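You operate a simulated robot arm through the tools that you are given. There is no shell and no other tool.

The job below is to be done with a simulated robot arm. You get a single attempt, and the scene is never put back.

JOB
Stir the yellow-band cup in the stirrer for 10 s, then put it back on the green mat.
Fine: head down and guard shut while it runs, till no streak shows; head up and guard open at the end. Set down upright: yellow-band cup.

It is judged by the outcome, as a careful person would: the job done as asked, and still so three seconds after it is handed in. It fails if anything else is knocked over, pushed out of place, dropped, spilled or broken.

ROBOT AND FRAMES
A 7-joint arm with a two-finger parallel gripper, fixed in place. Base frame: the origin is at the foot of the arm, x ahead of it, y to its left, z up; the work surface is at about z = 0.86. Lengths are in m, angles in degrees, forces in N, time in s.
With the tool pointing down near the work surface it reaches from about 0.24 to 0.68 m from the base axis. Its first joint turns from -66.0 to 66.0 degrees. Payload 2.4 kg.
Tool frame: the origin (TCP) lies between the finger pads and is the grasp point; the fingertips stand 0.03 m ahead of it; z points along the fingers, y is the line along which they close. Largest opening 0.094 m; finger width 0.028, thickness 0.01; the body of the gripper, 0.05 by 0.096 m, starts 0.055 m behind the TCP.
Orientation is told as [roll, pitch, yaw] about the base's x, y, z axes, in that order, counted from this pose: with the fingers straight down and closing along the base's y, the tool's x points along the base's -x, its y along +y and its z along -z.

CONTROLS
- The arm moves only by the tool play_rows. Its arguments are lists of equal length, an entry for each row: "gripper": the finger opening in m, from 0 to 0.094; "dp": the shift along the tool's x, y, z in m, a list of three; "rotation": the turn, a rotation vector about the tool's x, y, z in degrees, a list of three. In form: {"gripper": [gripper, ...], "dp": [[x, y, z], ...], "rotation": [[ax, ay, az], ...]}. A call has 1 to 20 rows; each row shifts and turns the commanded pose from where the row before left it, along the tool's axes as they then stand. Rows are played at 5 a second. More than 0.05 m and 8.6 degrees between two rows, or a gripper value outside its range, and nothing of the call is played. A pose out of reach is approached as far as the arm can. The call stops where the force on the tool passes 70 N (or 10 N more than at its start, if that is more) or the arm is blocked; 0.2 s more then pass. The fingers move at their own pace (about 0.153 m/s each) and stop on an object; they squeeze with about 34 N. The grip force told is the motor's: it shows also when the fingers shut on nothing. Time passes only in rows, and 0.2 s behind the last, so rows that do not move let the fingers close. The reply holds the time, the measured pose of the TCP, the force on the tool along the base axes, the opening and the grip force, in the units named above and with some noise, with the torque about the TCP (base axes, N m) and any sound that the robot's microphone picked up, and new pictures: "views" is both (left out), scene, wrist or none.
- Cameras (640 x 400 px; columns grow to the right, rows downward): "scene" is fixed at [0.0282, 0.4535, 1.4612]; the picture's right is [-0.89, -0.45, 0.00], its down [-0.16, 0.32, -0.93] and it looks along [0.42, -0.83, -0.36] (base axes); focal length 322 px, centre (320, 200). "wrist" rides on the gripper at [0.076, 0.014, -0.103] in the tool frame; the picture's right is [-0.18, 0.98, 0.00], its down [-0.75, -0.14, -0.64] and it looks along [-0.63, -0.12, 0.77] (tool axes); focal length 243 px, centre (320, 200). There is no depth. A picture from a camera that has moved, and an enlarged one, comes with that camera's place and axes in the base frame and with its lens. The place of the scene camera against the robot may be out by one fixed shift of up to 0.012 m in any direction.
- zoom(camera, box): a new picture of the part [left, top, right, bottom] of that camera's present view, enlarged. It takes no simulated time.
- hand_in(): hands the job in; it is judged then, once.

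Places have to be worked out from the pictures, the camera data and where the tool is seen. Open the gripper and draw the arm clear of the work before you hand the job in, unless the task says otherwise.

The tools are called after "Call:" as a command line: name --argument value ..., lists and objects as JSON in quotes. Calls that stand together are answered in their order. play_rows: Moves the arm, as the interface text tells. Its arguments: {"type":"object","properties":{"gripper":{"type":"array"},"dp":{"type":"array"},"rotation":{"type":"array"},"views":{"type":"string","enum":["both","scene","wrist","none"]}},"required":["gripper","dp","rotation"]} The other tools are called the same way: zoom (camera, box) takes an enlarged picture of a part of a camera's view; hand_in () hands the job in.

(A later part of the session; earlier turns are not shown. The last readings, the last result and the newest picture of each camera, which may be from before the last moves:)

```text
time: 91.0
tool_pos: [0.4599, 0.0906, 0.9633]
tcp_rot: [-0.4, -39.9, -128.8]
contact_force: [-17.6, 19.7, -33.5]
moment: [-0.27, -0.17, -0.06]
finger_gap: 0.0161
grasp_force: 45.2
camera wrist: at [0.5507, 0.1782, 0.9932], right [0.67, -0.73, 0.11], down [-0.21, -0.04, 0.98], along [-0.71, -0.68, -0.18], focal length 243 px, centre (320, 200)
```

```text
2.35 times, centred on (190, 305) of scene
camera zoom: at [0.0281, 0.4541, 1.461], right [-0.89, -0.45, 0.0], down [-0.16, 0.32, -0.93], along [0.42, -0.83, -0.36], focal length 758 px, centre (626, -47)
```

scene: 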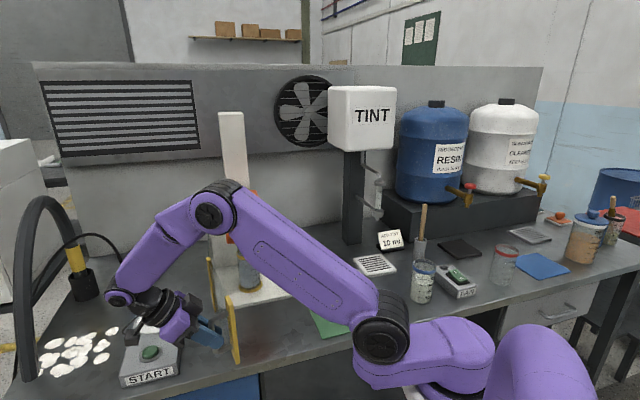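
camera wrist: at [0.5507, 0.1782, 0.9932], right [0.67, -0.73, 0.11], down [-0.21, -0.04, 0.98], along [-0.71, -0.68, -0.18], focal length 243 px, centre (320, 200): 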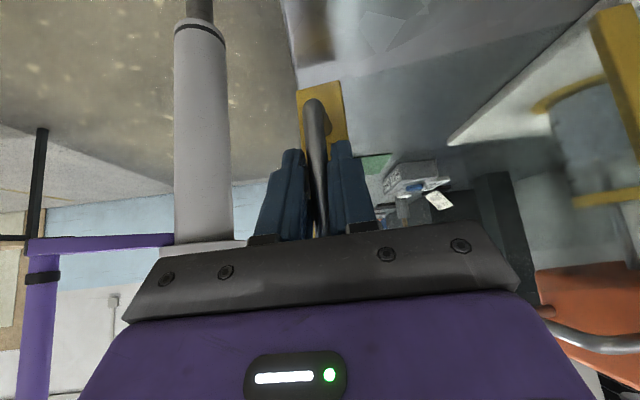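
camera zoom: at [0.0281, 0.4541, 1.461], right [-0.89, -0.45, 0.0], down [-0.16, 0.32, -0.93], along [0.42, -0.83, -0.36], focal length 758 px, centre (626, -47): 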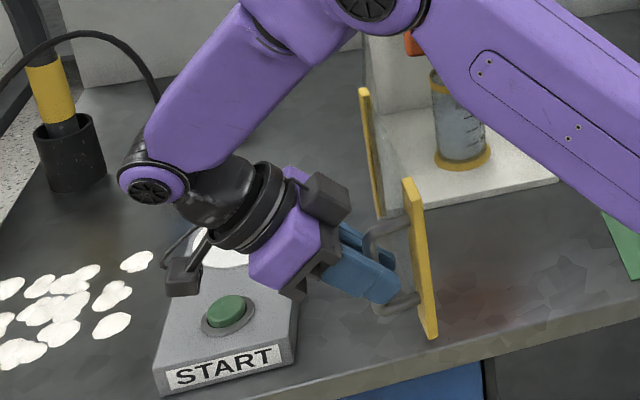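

The vertical load is -33 N, so I'll lower about 2 mm. I'll finish the last 12° of the swing to the original open position.

Call:
play_rows --gripper '[0.005, 0.005, 0.005, 0.005]' --dp '[[0.0013, -0.0015, 0.0015], [0.01425, 0.0044, -0.01196], [0.01425, 0.0044, -0.01196], [0, 0, 0]]' --rotation '[[0, 0, 0], [3.858, 0, 4.596], [3.858, 0, 4.596], [0, 0, 0]]'

Call:
zoom --camera "scene" --box '[100, 220, 280, 390]'

```text
time: 92.0
tool_pos: [0.4886, 0.1147, 0.964]
tcp_rot: [-0.4, -40.0, -140.7]
contact_force: [-15.6, 23.0, -1.7]
moment: [-0.1, -0.46, -0.17]
finger_gap: 0.0161
grasp_force: 44.9
camera wrist: at [0.5963, 0.1807, 0.9931], right [0.51, -0.85, 0.11], down [-0.21, 0.0, 0.98], along [-0.83, -0.52, -0.18], focal length 243 px, centre (320, 200)
```

scene: 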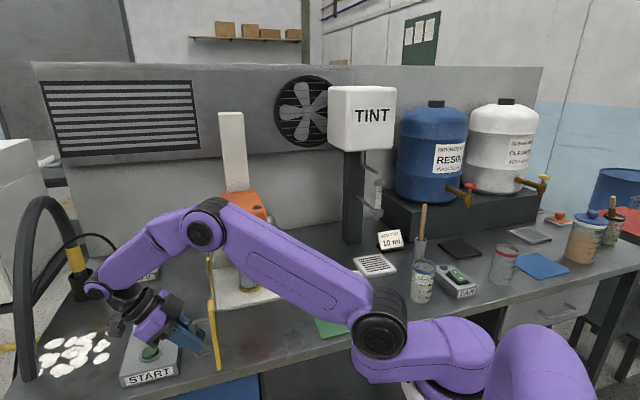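
wrist: 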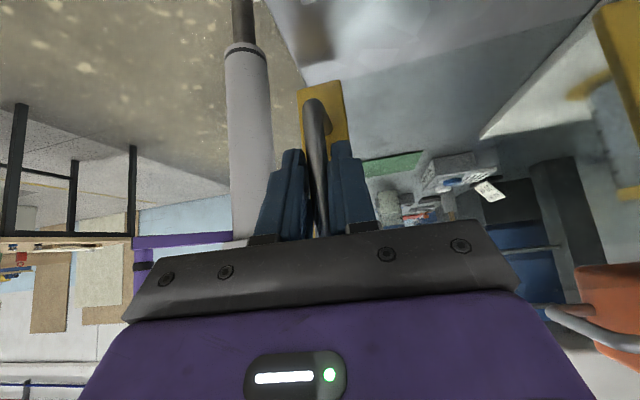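

```text
2.35 times, centred on (190, 305) of scene
camera zoom: at [0.0277, 0.4541, 1.461], right [-0.89, -0.45, 0.0], down [-0.16, 0.32, -0.93], along [0.42, -0.83, -0.36], focal length 758 px, centre (626, -47)
```

zoom: 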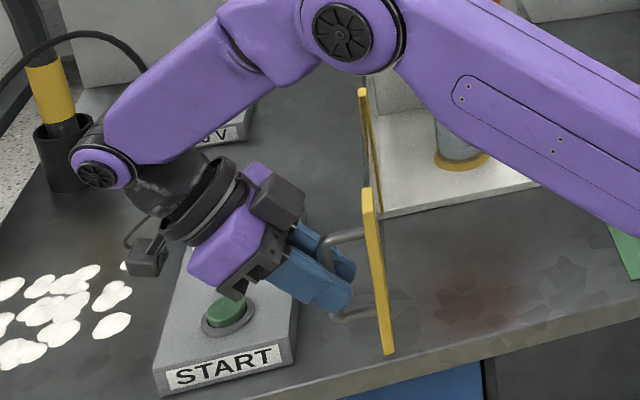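

The plate's free edge is about 2.5 cm short of its original open position, so I'll pull one more step.

Call:
play_rows --gripper '[0.005, 0.005, 0.005]' --dp '[[0, -0.0015, 0], [0.01425, 0.0044, -0.01196], [0, 0, 0]]' --rotation '[[0, 0, 0], [3.858, 0, 4.596], [0, 0, 0]]'

Call:
zoom --camera "scene" --box '[100, 220, 280, 390]'

```text
time: 92.8
tool_pos: [0.5083, 0.125, 0.9632]
tcp_rot: [-0.3, -39.9, -146.7]
contact_force: [-12.6, 22.9, -6.0]
moment: [-0.44, 0.18, -0.18]
finger_gap: 0.0159
grasp_force: 45.1
camera wrist: at [0.6209, 0.1798, 0.9932], right [0.42, -0.9, 0.11], down [-0.21, 0.02, 0.98], along [-0.88, -0.43, -0.18], focal length 243 px, centre (320, 200)
```

scene: 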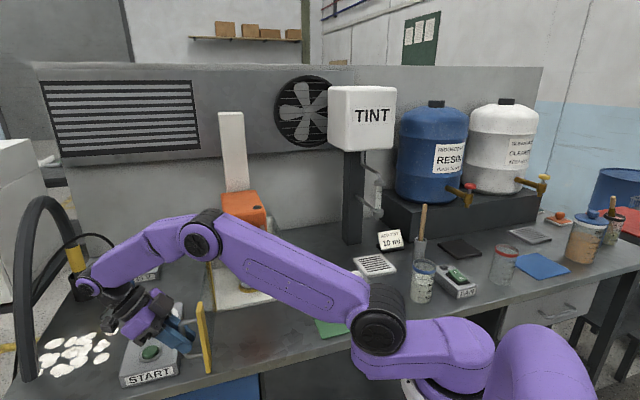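
wrist: 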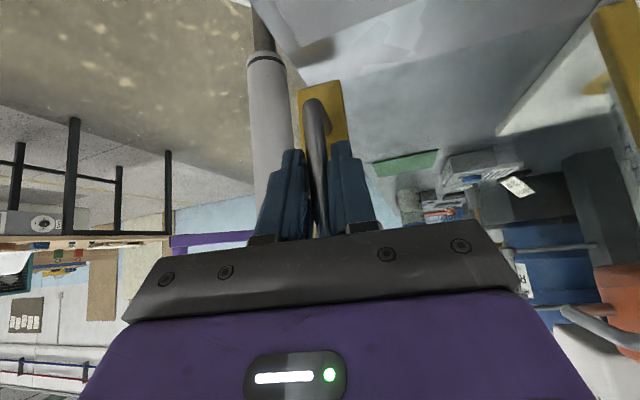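

```text
2.35 times, centred on (190, 305) of scene
camera zoom: at [0.0279, 0.4542, 1.4609], right [-0.89, -0.45, 0.0], down [-0.16, 0.32, -0.93], along [0.42, -0.83, -0.36], focal length 758 px, centre (626, -47)
```

zoom: 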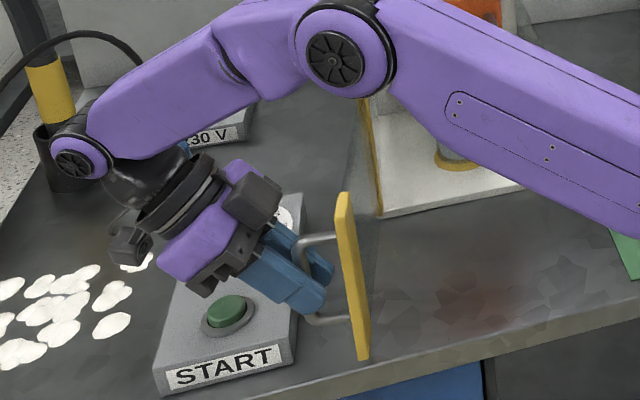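

The guard is back at its original open position (plate foot at pixel 208, 372). I'll release the handle and rise straight up, straddling it.

Call:
play_rows --gripper '[0.03, 0.05, 0.05, 0.05, 0.05, 0.05, 0.05, 0.05]' --dp '[[0, 0, 0], [0, 0, 0], [0, 0, 0], [-0.0129, 0, -0.0153], [-0.0193, 0, -0.023], [-0.0225, 0, -0.0268], [-0.0225, 0, -0.0268], [0, 0, 0]]' --rotation '[[0, 0, 0], [0, 0, 0], [0, 0, 0], [0, 0, 0], [0, 0, 0], [0, 0, 0], [0, 0, 0], [0, 0, 0]]'

Call:
zoom --camera "scene" --box '[100, 220, 280, 390]'

```text
time: 94.6
tool_pos: [0.5061, 0.1182, 1.0836]
tcp_rot: [0.0, -40.1, -146.9]
contact_force: [0.6, 0.1, 0.1]
moment: [0.01, 0.02, -0.01]
finger_gap: 0.0498
grasp_force: 0.0
camera wrist: at [0.6192, 0.173, 1.1126], right [0.42, -0.9, 0.12], down [-0.21, 0.03, 0.98], along [-0.88, -0.43, -0.18], focal length 243 px, centre (320, 200)
```

scene: 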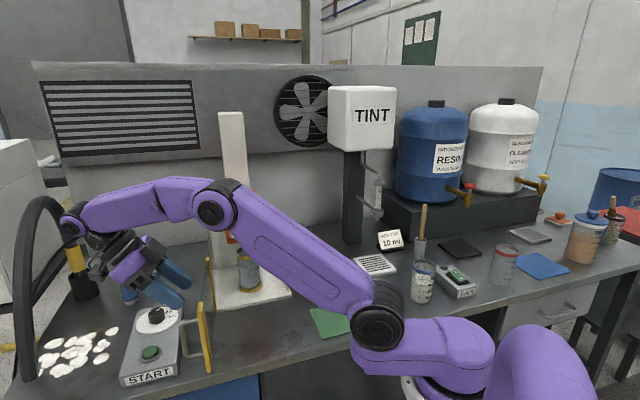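
wrist: 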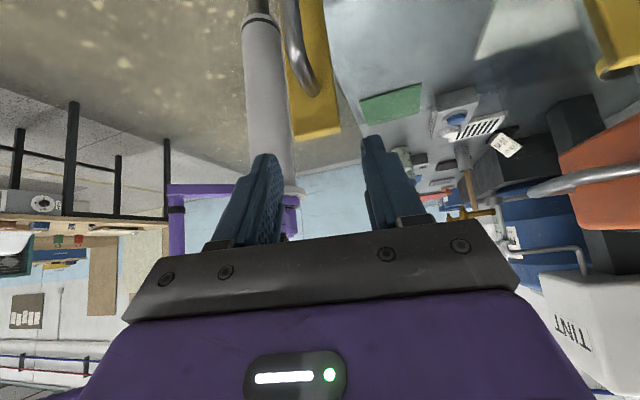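

```text
2.35 times, centred on (190, 305) of scene
camera zoom: at [0.0282, 0.4535, 1.4612], right [-0.89, -0.45, 0.0], down [-0.16, 0.32, -0.93], along [0.42, -0.83, -0.36], focal length 758 px, centre (626, -47)
```

zoom: 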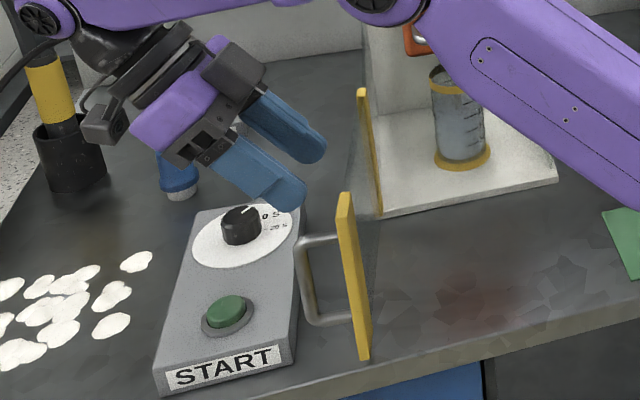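

The guard stays open. To raise the head I'll grip its handle bar (about (0.514, -0.115), z≈1.084) from above with the fingers straddling it front and back: untilt, yaw to -135°, rise and move above it.

Call:
play_rows --gripper '[0.05, 0.045, 0.04, 0.04, 0.04, 0.04, 0.04, 0.04, 0.04, 0.04, 0.04, 0.04, 0.04, 0.04, 0.04, 0.04, 0.04, 0.04]' --dp '[[0, 0, 0], [0, 0, 0], [0, 0, 0], [0, 0, 0], [0, 0, 0], [0, 0, 0], [0, 0, 0], [0, 0, -0.036], [0, 0, -0.036], [0, 0, -0.036], [0, 0, -0.036], [-0.0265, 0.0284, 0], [-0.0265, 0.0284, 0], [-0.0265, 0.0284, 0], [-0.0265, 0.0284, 0], [-0.0265, 0.0284, 0], [-0.0265, 0.0284, 0], [0, 0, 0]]' --rotation '[[0, 8, 0], [0, 8, 0], [0, 8, 0], [0, 8, 0], [0, 8, 0], [0, 0, -6], [0, 0, -5.9], [0, 0, 0], [0, 0, 0], [0, 0, 0], [0, 0, 0], [0, 0, 0], [0, 0, 0], [0, 0, 0], [0, 0, 0], [0, 0, 0], [0, 0, 0], [0, 0, 0]]'

Call:
zoom --camera "scene" --box '[180, 130, 320, 310]'

Call:
zoom --camera "wrist" --box '[180, 40, 460, 240]'

```text
time: 98.4
tool_pos: [0.5163, -0.1118, 1.229]
tcp_rot: [0.0, 0.0, -134.8]
contact_force: [0.4, 0.5, 0.1]
moment: [0.01, 0.0, -0.02]
finger_gap: 0.0399
grasp_force: 0.1
camera wrist: at [0.582, -0.0692, 1.3323], right [0.57, -0.82, 0.0], down [-0.63, -0.43, 0.64], along [-0.53, -0.36, -0.77], focal length 243 px, centre (320, 200)
```

scene: 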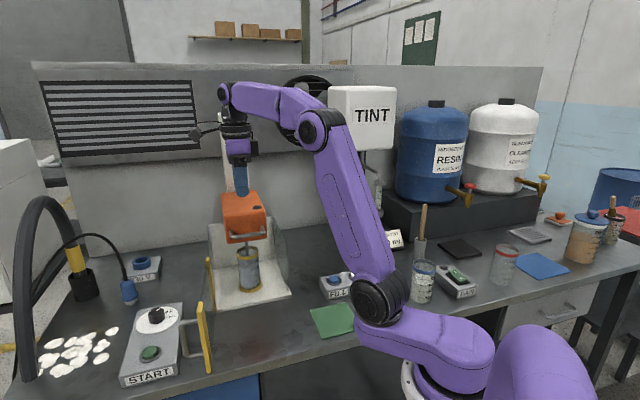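
wrist: 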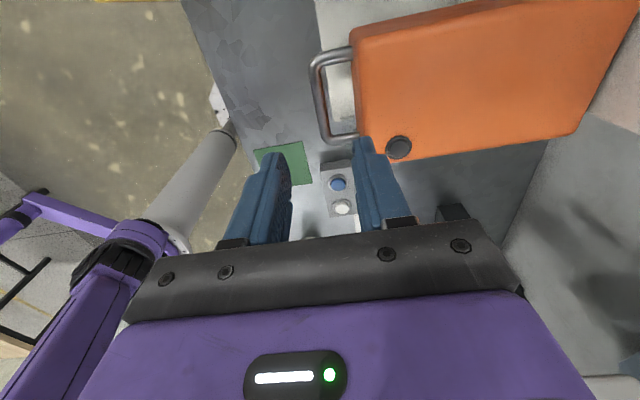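

```text
2.22 times, centred on (250, 220) of scene
camera zoom: at [0.0282, 0.4534, 1.4612], right [-0.89, -0.45, 0.0], down [-0.16, 0.32, -0.93], along [0.42, -0.83, -0.36], focal length 716 px, centre (476, 156)
```

zoom: 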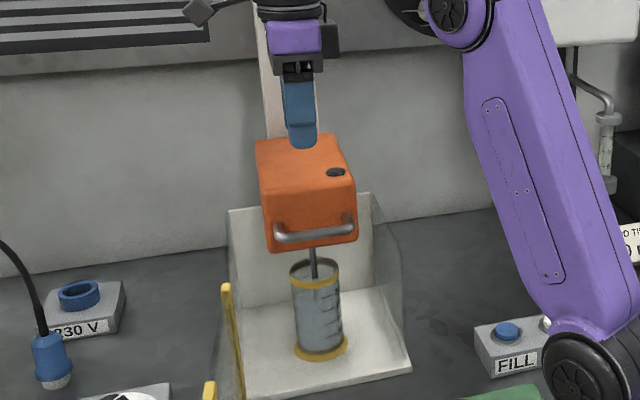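

```text
2.00 times, centred on (320, 140) of wrist
camera zoom: at [0.582, -0.0692, 1.3323], right [0.57, -0.82, 0.0], down [-0.63, -0.43, 0.64], along [-0.53, -0.36, -0.77], focal length 485 px, centre (320, 320)
```

zoom: 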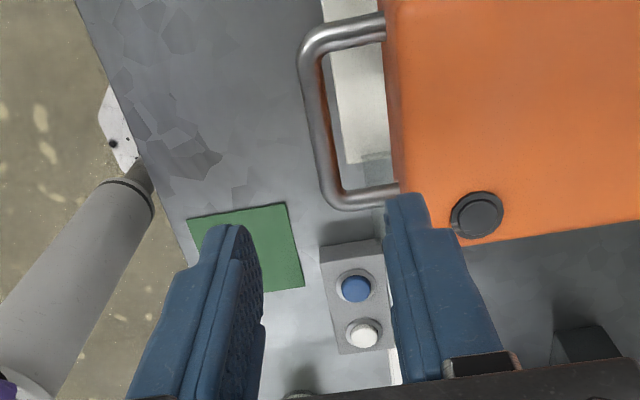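

The bar lies under the gripper within 3 mm, at about (0.513, -0.112). I'll narrow the opening to 0.03 m so the rear finger fits between bar and head, then descend partway and check.

Call:
play_rows --gripper '[0.03, 0.03, 0.03, 0.03, 0.03]' --dp '[[-0.001, -0.002, 0], [0, 0, 0.03], [0, 0, 0.03], [0, 0, 0.028], [0, 0, 0]]' --rotation '[[0, 0, 0], [0, 0, 0], [0, 0, 0], [0, 0, 0], [0, 0, 0]]'

Call:
zoom --camera "scene" --box '[200, 150, 300, 260]'

Call:
zoom --camera "wrist" --box '[200, 40, 440, 240]'

```text
time: 99.6
tool_pos: [0.5103, -0.1125, 1.1416]
tcp_rot: [0.1, 0.0, -134.8]
contact_force: [-0.1, -0.2, 0.2]
moment: [0.01, -0.02, 0.01]
finger_gap: 0.0298
grasp_force: 0.1
camera wrist: at [0.5771, -0.071, 1.245], right [0.57, -0.82, 0.0], down [-0.63, -0.43, 0.64], along [-0.53, -0.36, -0.77], focal length 243 px, centre (320, 200)
```

scene: 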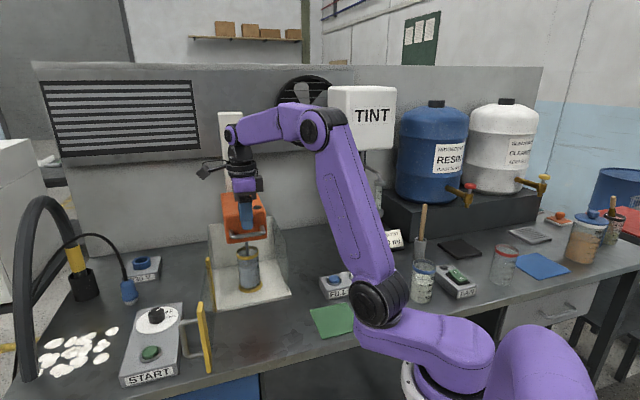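
wrist: 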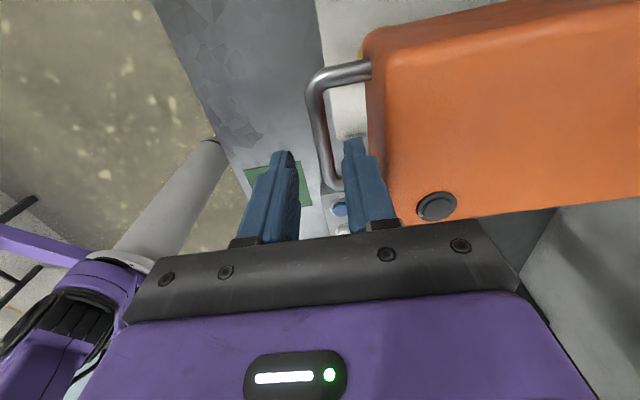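

```text
3.64 times, centred on (250, 205) of scene
camera zoom: at [0.0282, 0.4535, 1.4612], right [-0.89, -0.45, 0.0], down [-0.16, 0.32, -0.93], along [0.42, -0.83, -0.36], focal length 1172 px, centre (574, 182)
```

zoom: 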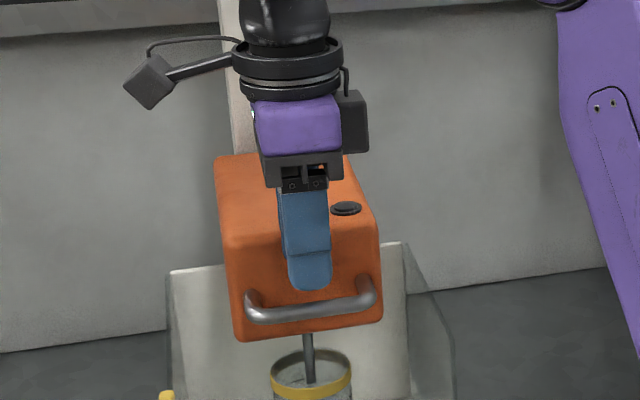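

```text
2.00 times, centred on (320, 140) of wrist
camera zoom: at [0.5771, -0.071, 1.245], right [0.57, -0.82, 0.0], down [-0.63, -0.43, 0.64], along [-0.53, -0.36, -0.77], focal length 485 px, centre (320, 320)
```

zoom: 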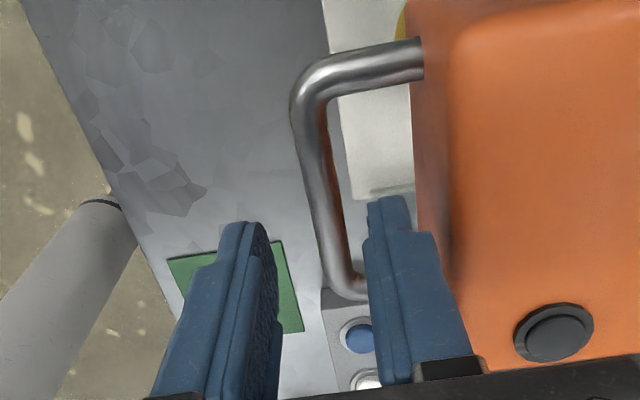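

It's well aligned after a 3 mm correction, and the rear finger has room between bar and head. I'll descend the last 4.5 cm so the bar sits between the pads.

Call:
play_rows --gripper '[0.03, 0.03, 0.03, 0.03, 0.03]' --dp '[[0.002, 0.003, 0], [0, 0, 0.015], [0, 0, 0.015], [0, 0, 0.014], [0, 0, 0]]' --rotation '[[0, 0, 0], [0, 0, 0], [0, 0, 0], [0, 0, 0], [0, 0, 0]]'

Call:
zoom --camera "scene" --box '[200, 150, 300, 260]'

Call:
zoom --camera "wrist" --box '[200, 40, 440, 240]'

```text
time: 100.8
tool_pos: [0.5162, -0.113, 1.0964]
tcp_rot: [0.0, 0.1, -135.0]
contact_force: [0.2, 0.2, -0.4]
moment: [0.0, 0.0, -0.05]
finger_gap: 0.0302
grasp_force: 0.0
camera wrist: at [0.5813, -0.0703, 1.1986], right [0.57, -0.82, 0.0], down [-0.63, -0.43, 0.64], along [-0.53, -0.36, -0.77], focal length 243 px, centre (320, 200)
```

scene: 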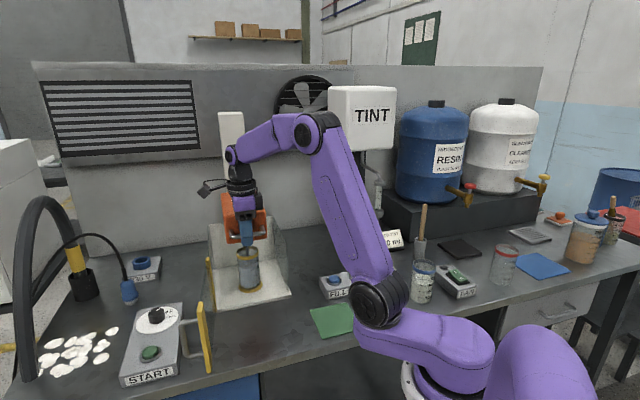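
wrist: 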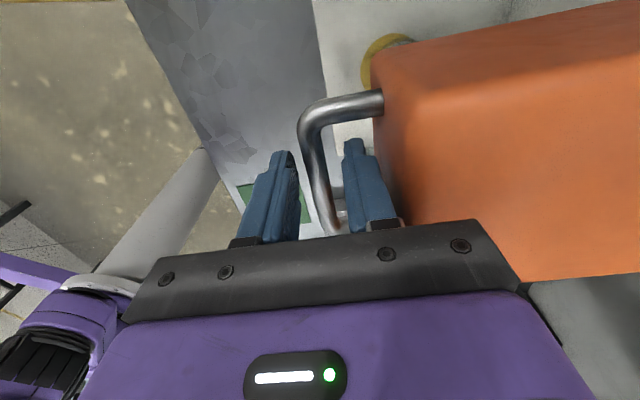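

```text
3.64 times, centred on (250, 205) of scene
camera zoom: at [0.0282, 0.4535, 1.4612], right [-0.89, -0.45, 0.0], down [-0.16, 0.32, -0.93], along [0.42, -0.83, -0.36], focal length 1172 px, centre (574, 182)
```

zoom: 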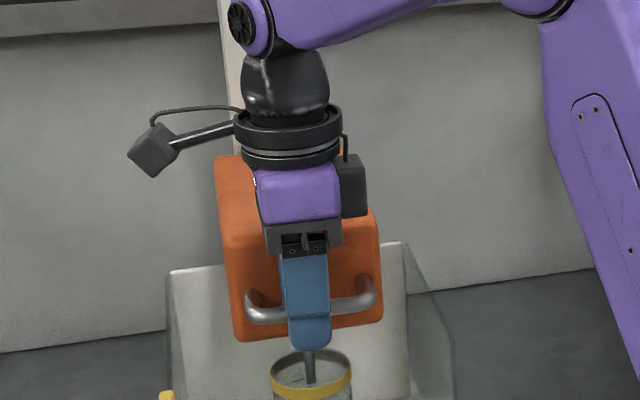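

```text
2.00 times, centred on (320, 140) of wrist
camera zoom: at [0.5813, -0.0703, 1.1986], right [0.57, -0.82, 0.0], down [-0.63, -0.43, 0.64], along [-0.53, -0.36, -0.77], focal length 485 px, centre (320, 320)
```

zoom: 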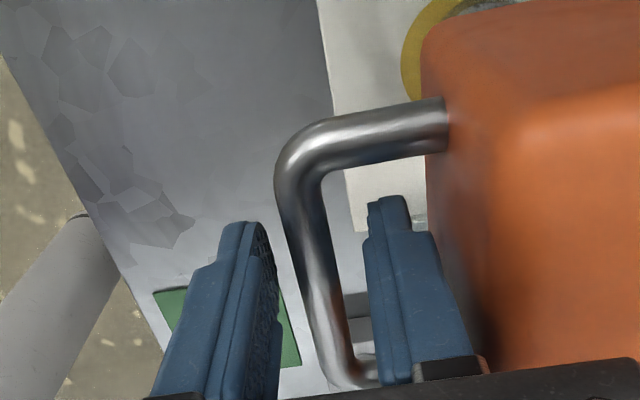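

The bar is between the fingers. I'll close on it and begin a small lift.

Call:
play_rows --gripper '[0.015, 0.005, 0.005, 0.005, 0.005, 0.005]' --dp '[[0, 0, 0], [0, 0, 0], [0, 0, 0], [0, 0, -0.006], [0, 0, -0.01], [0, 0, 0]]' --rotation '[[0, 0, 0], [0, 0, 0], [0, 0, 0], [0, 0, 0], [0, 0, 0], [0, 0, 0]]'

Call:
zoom --camera "scene" --box '[190, 140, 310, 310]'

```text
time: 102.2
tool_pos: [0.5158, -0.1123, 1.1121]
tcp_rot: [0.1, 0.0, -134.9]
contact_force: [1.6, -0.7, -1.2]
moment: [-0.7, 0.59, 1.29]
finger_gap: 0.0118
grasp_force: 45.3
camera wrist: at [0.5808, -0.0698, 1.2142], right [0.57, -0.82, 0.0], down [-0.63, -0.43, 0.64], along [-0.53, -0.36, -0.77], focal length 243 px, centre (320, 200)
```

scene: 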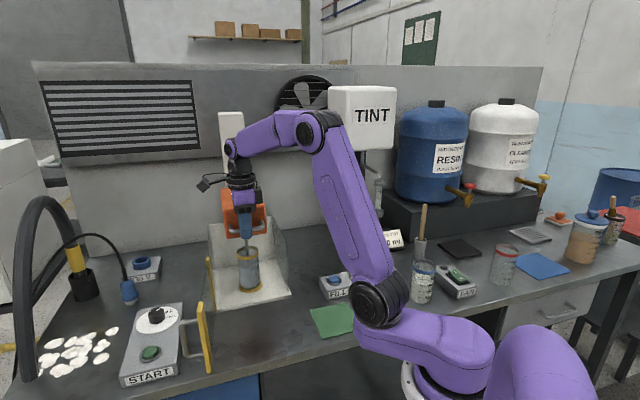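
wrist: 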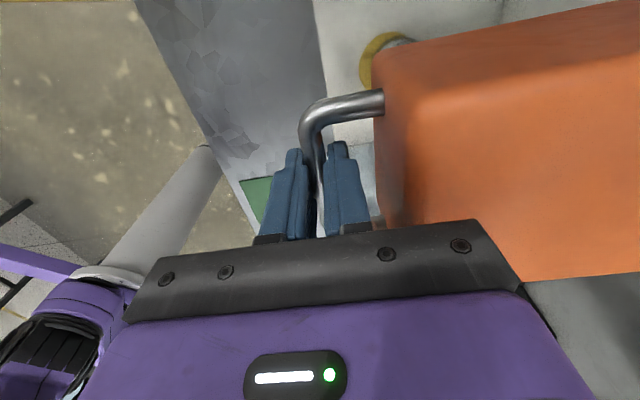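

```text
2.35 times, centred on (250, 225) of scene
camera zoom: at [0.0283, 0.4535, 1.4612], right [-0.89, -0.45, 0.0], down [-0.16, 0.32, -0.93], along [0.42, -0.83, -0.36], focal length 758 px, centre (485, 141)
```

zoom: 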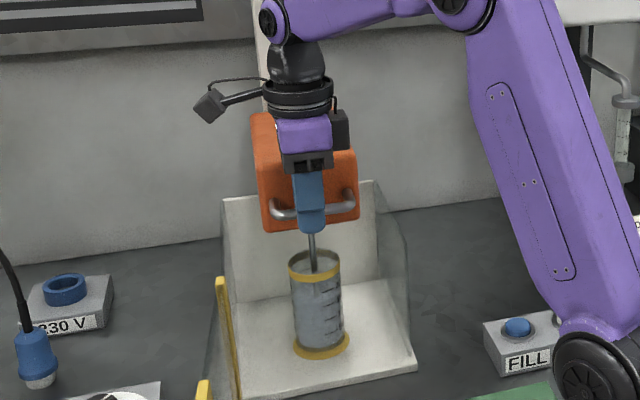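

The head rises with the grip. I'll lift on towards its original height.

Call:
play_rows --gripper '[0.005, 0.005, 0.005, 0.005, 0.005, 0.005, 0.005, 0.005, 0.005]' --dp '[[0, 0, -0.0125], [0, 0, -0.0125], [0, 0, -0.0125], [0, 0, -0.0125], [0, 0, -0.0125], [0, 0, -0.0125], [0, 0, -0.0125], [0, 0, -0.0125], [0, 0, 0]]' --rotation '[[0, 0, 0], [0, 0, 0], [0, 0, 0], [0, 0, 0], [0, 0, 0], [0, 0, 0], [0, 0, 0], [0, 0, 0], [0, 0, 0]]'

Call:
zoom --camera "scene" --box '[190, 120, 310, 310]'

```text
time: 104.2
tool_pos: [0.5157, -0.1131, 1.2119]
tcp_rot: [-0.2, -0.1, -134.9]
contact_force: [-19.4, 1.4, 0.7]
moment: [-0.24, 0.44, 1.26]
finger_gap: 0.0117
grasp_force: 45.1
camera wrist: at [0.5812, -0.07, 1.3153], right [0.57, -0.82, 0.0], down [-0.63, -0.43, 0.64], along [-0.53, -0.36, -0.77], focal length 243 px, centre (320, 200)
```

scene: 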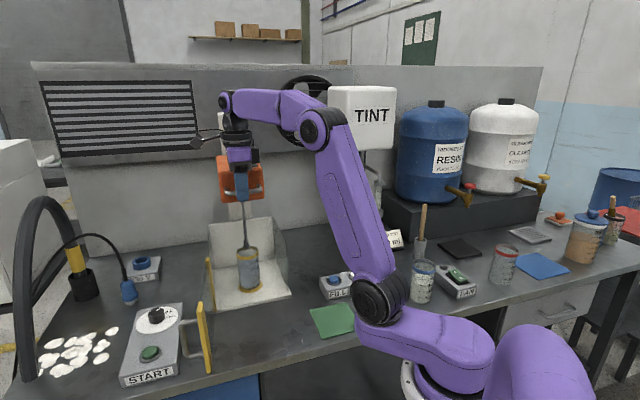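
wrist: 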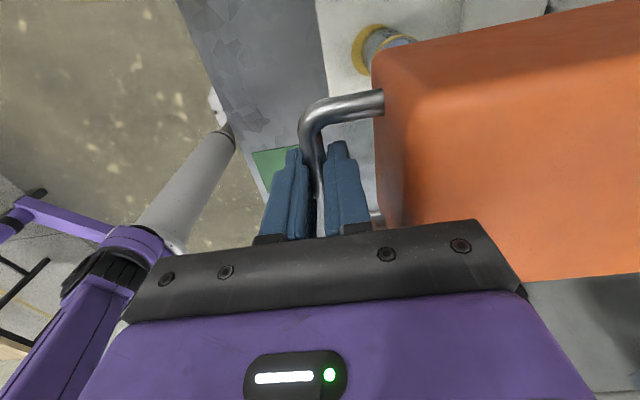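

```text
2.11 times, centred on (250, 215) of scene
camera zoom: at [0.0275, 0.4535, 1.4612], right [-0.89, -0.45, 0.0], down [-0.16, 0.32, -0.93], along [0.42, -0.83, -0.36], focal length 678 px, centre (467, 168)
```

zoom: 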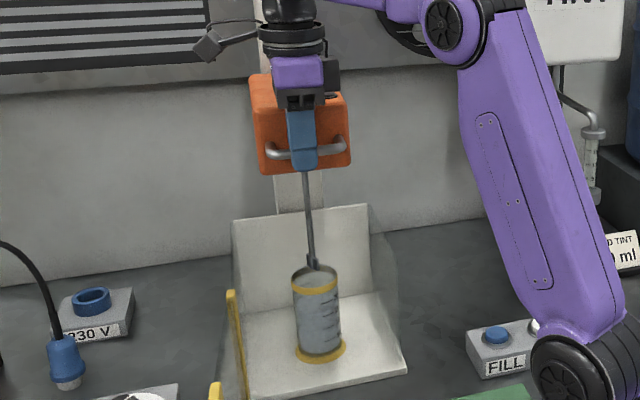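

I've lifted 11.5 cm. I'll continue in small steps to the upper stop, which I expect about 1 cm further.

Call:
play_rows --gripper '[0.005, 0.005, 0.005, 0.005, 0.005]' --dp '[[0, 0, -0.003], [0, 0, -0.003], [0, 0, -0.002], [0, 0, -0.002], [0, 0, 0]]' --rotation '[[0, 0, 0], [0, 0, 0], [0, 0, 0], [0, 0, 0], [0, 0, 0]]' --views "scene"

Call:
zoom --camera "scene" --box '[200, 105, 290, 205]'

```text
time: 105.4
tool_pos: [0.5152, -0.1115, 1.2209]
tcp_rot: [-0.4, 0.0, -134.9]
contact_force: [-11.5, 0.9, -18.4]
moment: [0.67, -0.47, 1.26]
finger_gap: 0.0117
grasp_force: 44.9
```

scene: 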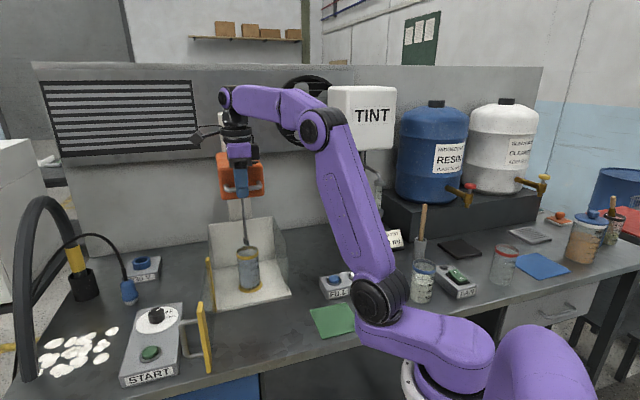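

```text
4.00 times, centred on (245, 155) of scene
camera zoom: at [0.028, 0.4534, 1.4612], right [-0.89, -0.45, 0.0], down [-0.16, 0.32, -0.93], along [0.42, -0.83, -0.36], focal length 1289 px, centre (620, 380)
```

zoom: 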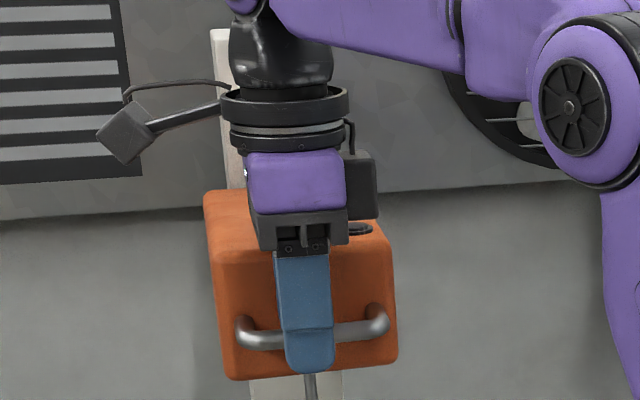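

The head is pixel-for-pixel back at its original height and against its stop. I'll release the handle, rise clear and check that the head stays up.

Call:
play_rows --gripper '[0.02, 0.03, 0.03, 0.03, 0.03, 0.03]' --dp '[[0, 0, 0.001], [0, 0, 0], [0, 0, 0], [0, 0, -0.025], [0, 0, -0.03], [0, 0, 0]]' --rotation '[[0, 0, 0], [0, 0, 0], [0, 0, 0], [0, 0, 0], [0, 0, 0], [0, 0, 0]]' --views "scene"

Call:
zoom --camera "scene" --box '[190, 105, 310, 305]'

```text
time: 106.8
tool_pos: [0.5169, -0.1135, 1.277]
tcp_rot: [0.0, 0.0, -135.0]
contact_force: [0.4, -0.3, 0.2]
moment: [0.03, -0.02, -0.01]
finger_gap: 0.03
grasp_force: 0.0
```

scene: 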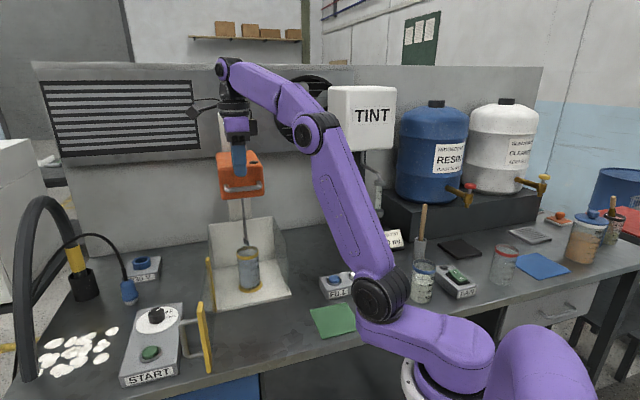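

```text
2.00 times, centred on (250, 205) of scene
camera zoom: at [0.0282, 0.4535, 1.4612], right [-0.89, -0.45, 0.0], down [-0.16, 0.32, -0.93], along [0.42, -0.83, -0.36], focal length 645 px, centre (460, 190)
```

zoom: 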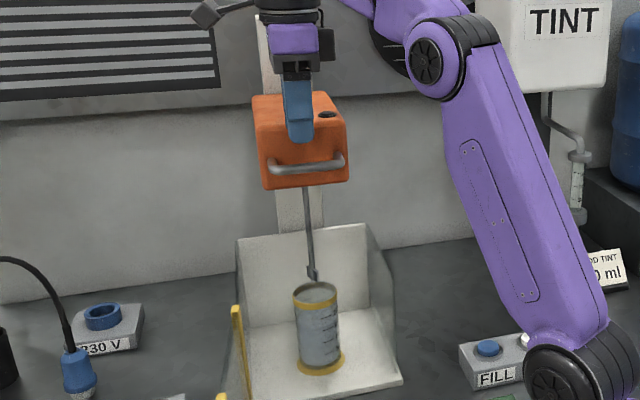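

The head stays up, with the blade clear above the cup. I'll back away from the stirrer and turn the gripper back to a -45° heading.

Call:
play_rows --gripper '[0.03, 0.03, 0.03, 0.03, 0.05, 0.07, 0.094, 0.094, 0.094, 0.094, 0.094, 0.094, 0.094, 0.094, 0.094, 0.094]' --dp '[[0, -0.03, 0], [0, -0.03, 0], [0, -0.03, 0], [0, -0.03, 0], [0, 0, 0], [0, 0, 0], [0, 0, 0], [0, 0, 0], [0, 0, 0], [0, 0, 0], [0, 0, 0], [0, 0, 0], [0, 0, 0], [0, 0, 0], [0, 0, 0], [0, 0, 0]]' --rotation '[[0, 0, 0], [0, 0, 0], [0, 0, 0], [0, 0, 0], [0, 0, -8.2], [0, 0, -8.2], [0, 0, -8.2], [0, 0, -8.2], [0, 0, -8.2], [0, 0, -8.2], [0, 0, -8.2], [0, 0, -8.2], [0, 0, -8.2], [0, 0, -8.2], [0, 0, -8.2], [0, 0, 0]]' --views "scene"

```text
time: 110.2
tool_pos: [0.4315, -0.0291, 1.2756]
tcp_rot: [0.0, 0.0, -44.7]
contact_force: [-0.4, -0.6, -0.2]
moment: [0.01, 0.01, -0.01]
finger_gap: 0.0942
grasp_force: 0.1
```

scene: 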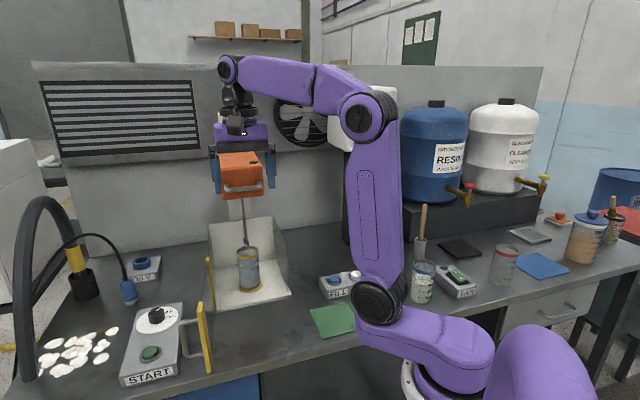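

Next I'll tilt 50° and descend to the same pre-insertion pose as before, TCP about (0.469, -0.075, 0.946).

Call:
play_rows --gripper '[0.094, 0.094, 0.094, 0.094, 0.094, 0.094, 0.094, 0.094, 0.094, 0.094, 0.094, 0.094, 0.094, 0.094, 0.094, 0.094, 0.094]' --dp '[[0, 0, 0], [0, 0, 0], [0, 0, 0], [0, 0, 0], [0, 0, 0], [0, 0, 0], [0, 0, 0], [0.0238, -0.0007, 0.02856], [0.0238, -0.0007, 0.02856], [0.0238, -0.0007, 0.02856], [0.0238, -0.0007, 0.02856], [0.0238, -0.0007, 0.02856], [0.0238, -0.0007, 0.02856], [0.0238, -0.0007, 0.02856], [0.0238, -0.0007, 0.02856], [0.0238, -0.0007, 0.02856], [0, 0, 0]]' --rotation '[[0, -7.15, 0], [0, -7.15, 0], [0, -7.15, 0], [0, -7.15, 0], [0, -7.15, 0], [0, -7.15, 0], [0, -7.1, 0], [0, 0, 0], [0, 0, 0], [0, 0, 0], [0, 0, 0], [0, 0, 0], [0, 0, 0], [0, 0, 0], [0, 0, 0], [0, 0, 0], [0, 0, 0]]'

Call:
zoom --camera "wrist" --box '[160, 0, 480, 240]'

Call:
zoom --camera "scene" --box '[190, 140, 310, 310]'

```text
time: 113.8
tool_pos: [0.4703, -0.0753, 0.9458]
tcp_rot: [0.0, -50.0, -44.9]
contact_force: [-1.1, 0.1, 0.0]
moment: [0.0, -0.01, 0.01]
finger_gap: 0.094
grasp_force: 0.2
camera wrist: at [0.3905, 0.0241, 0.9528], right [0.78, 0.61, 0.14], down [-0.11, -0.09, 0.99], along [0.62, -0.78, -0.01], focal length 243 px, centre (320, 200)
```

scene: 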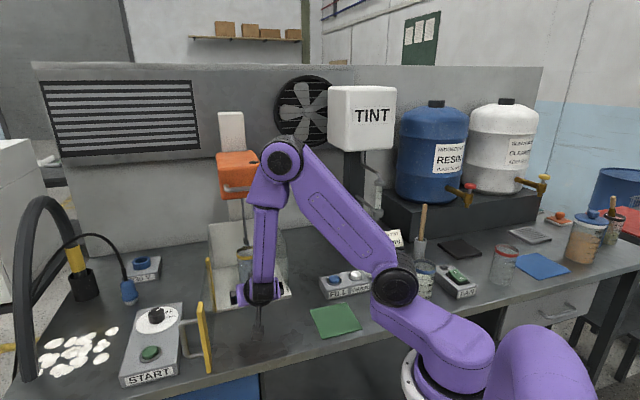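
wrist: 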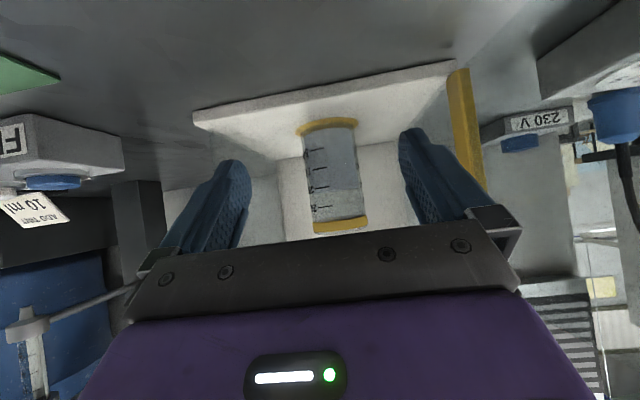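

```text
1.67 times, centred on (320, 120) of wrist
camera zoom: at [0.3905, 0.0241, 0.9528], right [0.78, 0.61, 0.14], down [-0.11, -0.09, 0.99], along [0.62, -0.78, -0.01], focal length 404 px, centre (320, 333)
```

zoom: 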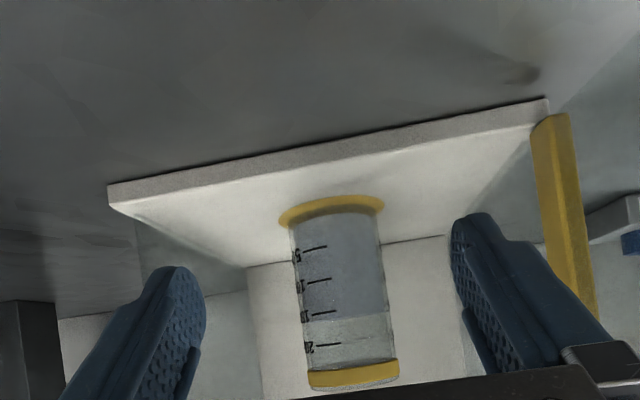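

```text
2.35 times, centred on (250, 225) of scene
camera zoom: at [0.0282, 0.4534, 1.4612], right [-0.89, -0.45, 0.0], down [-0.16, 0.32, -0.93], along [0.42, -0.83, -0.36], focal length 758 px, centre (485, 141)
```

zoom: 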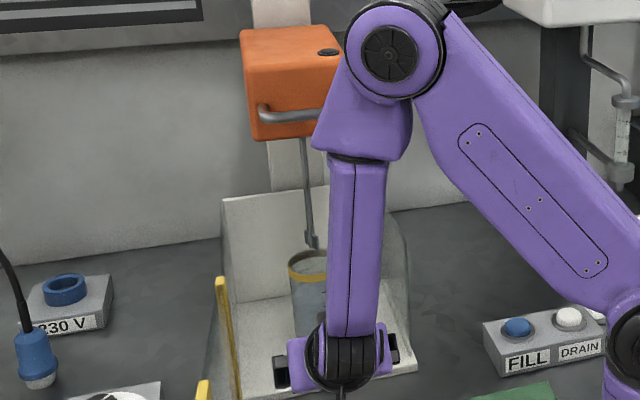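

The cup's contents look uniform and the view matches my earlier retreat pose. I'll slide in with open fingers, in two stages.

Call:
play_rows --gripper '[0.094, 0.094, 0.094, 0.094]' --dp '[[-0.01537, 0.0002, 0.0183], [-0.01537, 0.0002, 0.0183], [-0.01537, 0.0002, 0.0183], [0, 0, 0]]' --rotation '[[0, 0, 0], [0, 0, 0], [0, 0, 0], [0, 0, 0]]'

Call:
zoom --camera "scene" --box '[190, 140, 310, 310]'

```text
time: 114.8
tool_pos: [0.5192, -0.1224, 0.9453]
tcp_rot: [0.0, -50.0, -44.7]
contact_force: [0.0, -0.4, 0.2]
moment: [-0.03, -0.01, -0.01]
finger_gap: 0.094
grasp_force: 0.0
camera wrist: at [0.4406, -0.0236, 0.9527], right [0.78, 0.61, 0.14], down [-0.1, -0.1, 0.99], along [0.62, -0.78, -0.01], focal length 243 px, centre (320, 200)
```

scene: 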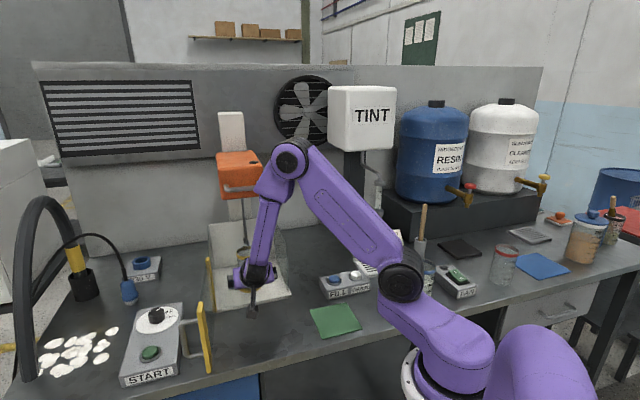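
wrist: 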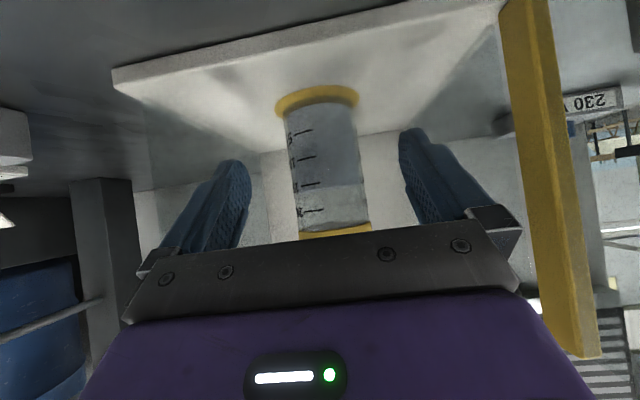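

```text
2.35 times, centred on (250, 225) of scene
camera zoom: at [0.0282, 0.4535, 1.4612], right [-0.89, -0.45, 0.0], down [-0.16, 0.32, -0.93], along [0.42, -0.83, -0.36], focal length 758 px, centre (485, 141)
```

zoom: 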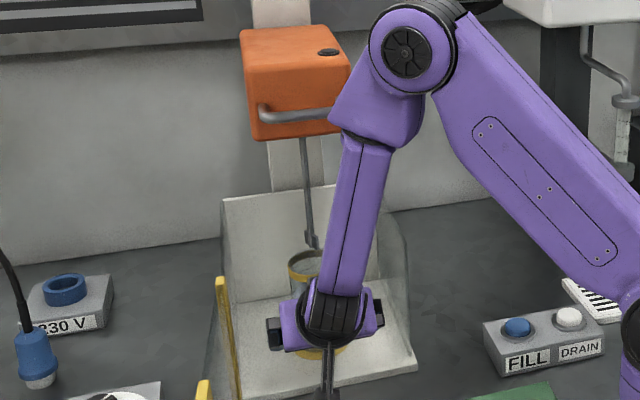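

All clear. I'll do the second half to the grasp pose, about (0.5725, -0.176).

Call:
play_rows --gripper '[0.094, 0.094, 0.094, 0.094]' --dp '[[-0.0165, -0.0002, 0.0191], [-0.0165, -0.0002, 0.0191], [-0.0165, -0.0002, 0.0191], [0, 0, 0]]' --rotation '[[0, 0, 0], [0, 0, 0], [0, 0, 0], [0, 0, 0]]'

Call:
zoom --camera "scene" --box '[190, 140, 310, 310]'

```text
time: 115.8
tool_pos: [0.5742, -0.178, 0.9454]
tcp_rot: [0.1, -50.1, -44.8]
contact_force: [0.3, 0.0, -0.2]
moment: [0.03, 0.0, 0.01]
finger_gap: 0.0938
grasp_force: 0.1
camera wrist: at [0.4942, -0.0783, 0.9532], right [0.78, 0.61, 0.14], down [-0.1, -0.1, 0.99], along [0.62, -0.78, -0.01], focal length 243 px, centre (320, 200)
```

scene: 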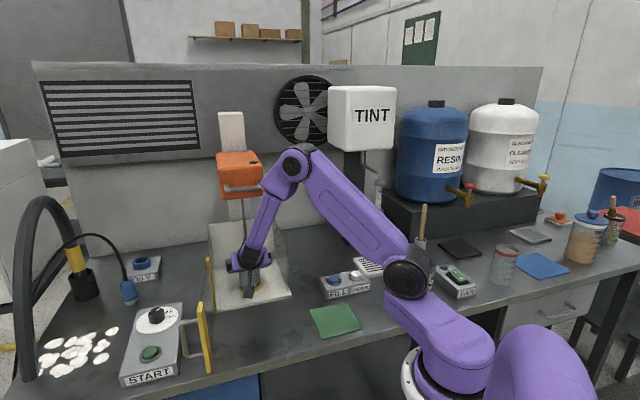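
wrist: 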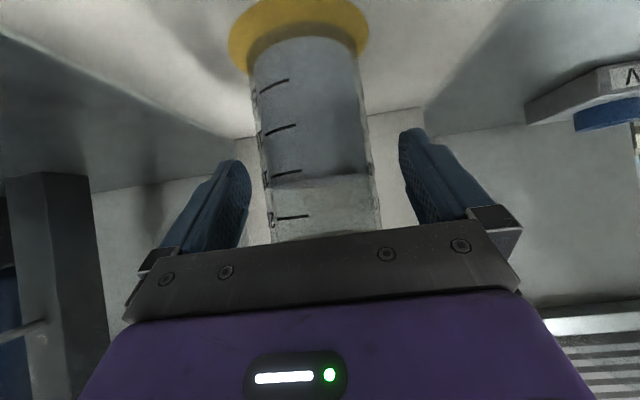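

```text
2.35 times, centred on (250, 225) of scene
camera zoom: at [0.0282, 0.4535, 1.4612], right [-0.89, -0.45, 0.0], down [-0.16, 0.32, -0.93], along [0.42, -0.83, -0.36], focal length 758 px, centre (485, 141)
```

zoom: 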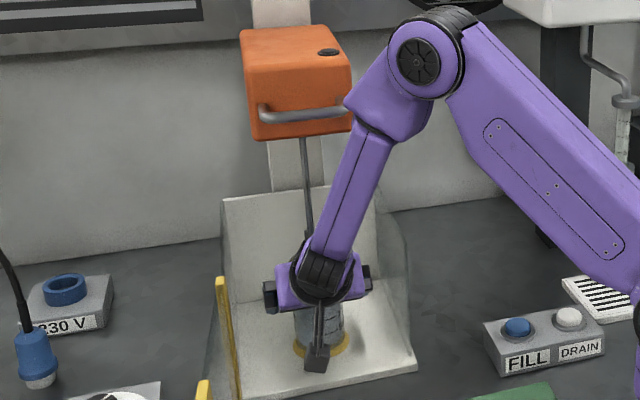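

The fingers flank the cup again, matching the release pose. I'll close gently.

Call:
play_rows --gripper '[0.085, 0.078, 0.072, 0.066, 0.06, 0.055, 0.05, 0.05]' --dp '[[0, 0, 0], [0, 0, 0], [0, 0, 0], [0, 0, 0], [0, 0, 0], [0, 0, 0], [0, 0, 0], [0, 0, 0]]' --rotation '[[0, 0, 0], [0, 0, 0], [0, 0, 0], [0, 0, 0], [0, 0, 0], [0, 0, 0], [0, 0, 0], [0, 0, 0]]' --views "wrist"

```text
time: 117.6
tool_pos: [0.5737, -0.1771, 0.9462]
tcp_rot: [0.0, -50.0, -44.8]
contact_force: [-0.8, -0.5, 1.5]
moment: [0.03, -0.02, 0.0]
finger_gap: 0.0649
grasp_force: 33.9
camera wrist: at [0.494, -0.078, 0.9532], right [0.78, 0.61, 0.14], down [-0.1, -0.1, 0.99], along [0.62, -0.78, -0.01], focal length 243 px, centre (320, 200)
```

wrist: 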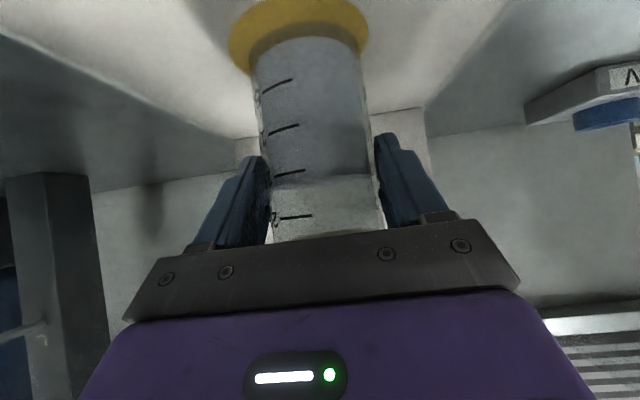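

The cup is gripped at 0.065 m. I'll lift it 9 mm, staying under the blade, and withdraw straight out slowly.

Call:
play_rows --gripper '[0.05, 0.05, 0.05, 0.05, 0.05, 0.05, 0.05, 0.05, 0.05, 0.05, 0.05, 0.05]' --dp '[[-0.0035, 0, -0.0029], [-0.0035, 0, -0.0029], [0.005, 0, -0.006], [0.00965, 0, -0.0115], [0.00965, 0, -0.0115], [0.00965, 0, -0.0115], [0.00965, 0, -0.0115], [0.00965, 0, -0.0115], [0.00965, 0, -0.0115], [0.00965, 0, -0.0115], [0.005, 0, -0.006], [0, 0, 0]]' --rotation '[[0, 0, 0], [0, 0, 0], [0, 0, 0], [0, 0, 0], [0, 0, 0], [0, 0, 0], [0, 0, 0], [0, 0, 0], [0, 0, 0], [0, 0, 0], [0, 0, 0], [0, 0, 0]]'

Call:
zoom --camera "scene" --box '[180, 140, 340, 340]'

```text
time: 120.2
tool_pos: [0.4893, -0.0931, 0.9576]
tcp_rot: [0.0, -50.0, -44.8]
contact_force: [0.1, 1.2, -2.3]
moment: [-0.01, 0.02, -0.01]
finger_gap: 0.0649
grasp_force: 33.8
camera wrist: at [0.41, 0.0063, 0.9649], right [0.78, 0.61, 0.14], down [-0.1, -0.09, 0.99], along [0.62, -0.78, -0.01], focal length 243 px, centre (320, 200)
```

scene: 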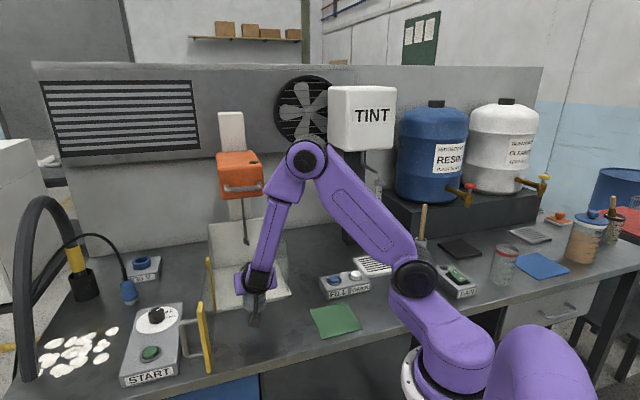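
wrist: 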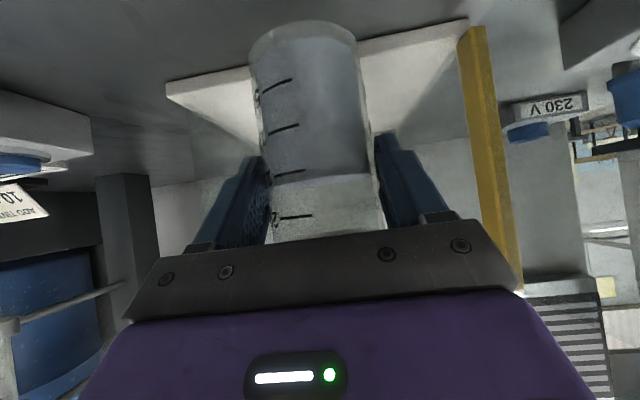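

```text
2.00 times, centred on (260, 240) of scene
camera zoom: at [0.0282, 0.4535, 1.4612], right [-0.89, -0.45, 0.0], down [-0.16, 0.32, -0.93], along [0.42, -0.83, -0.36], focal length 645 px, centre (440, 120)
```

zoom: 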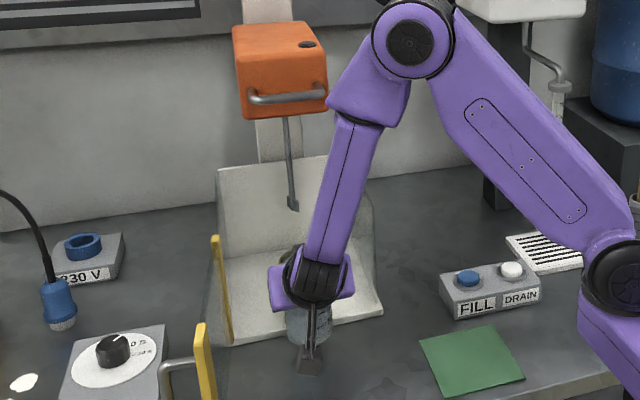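

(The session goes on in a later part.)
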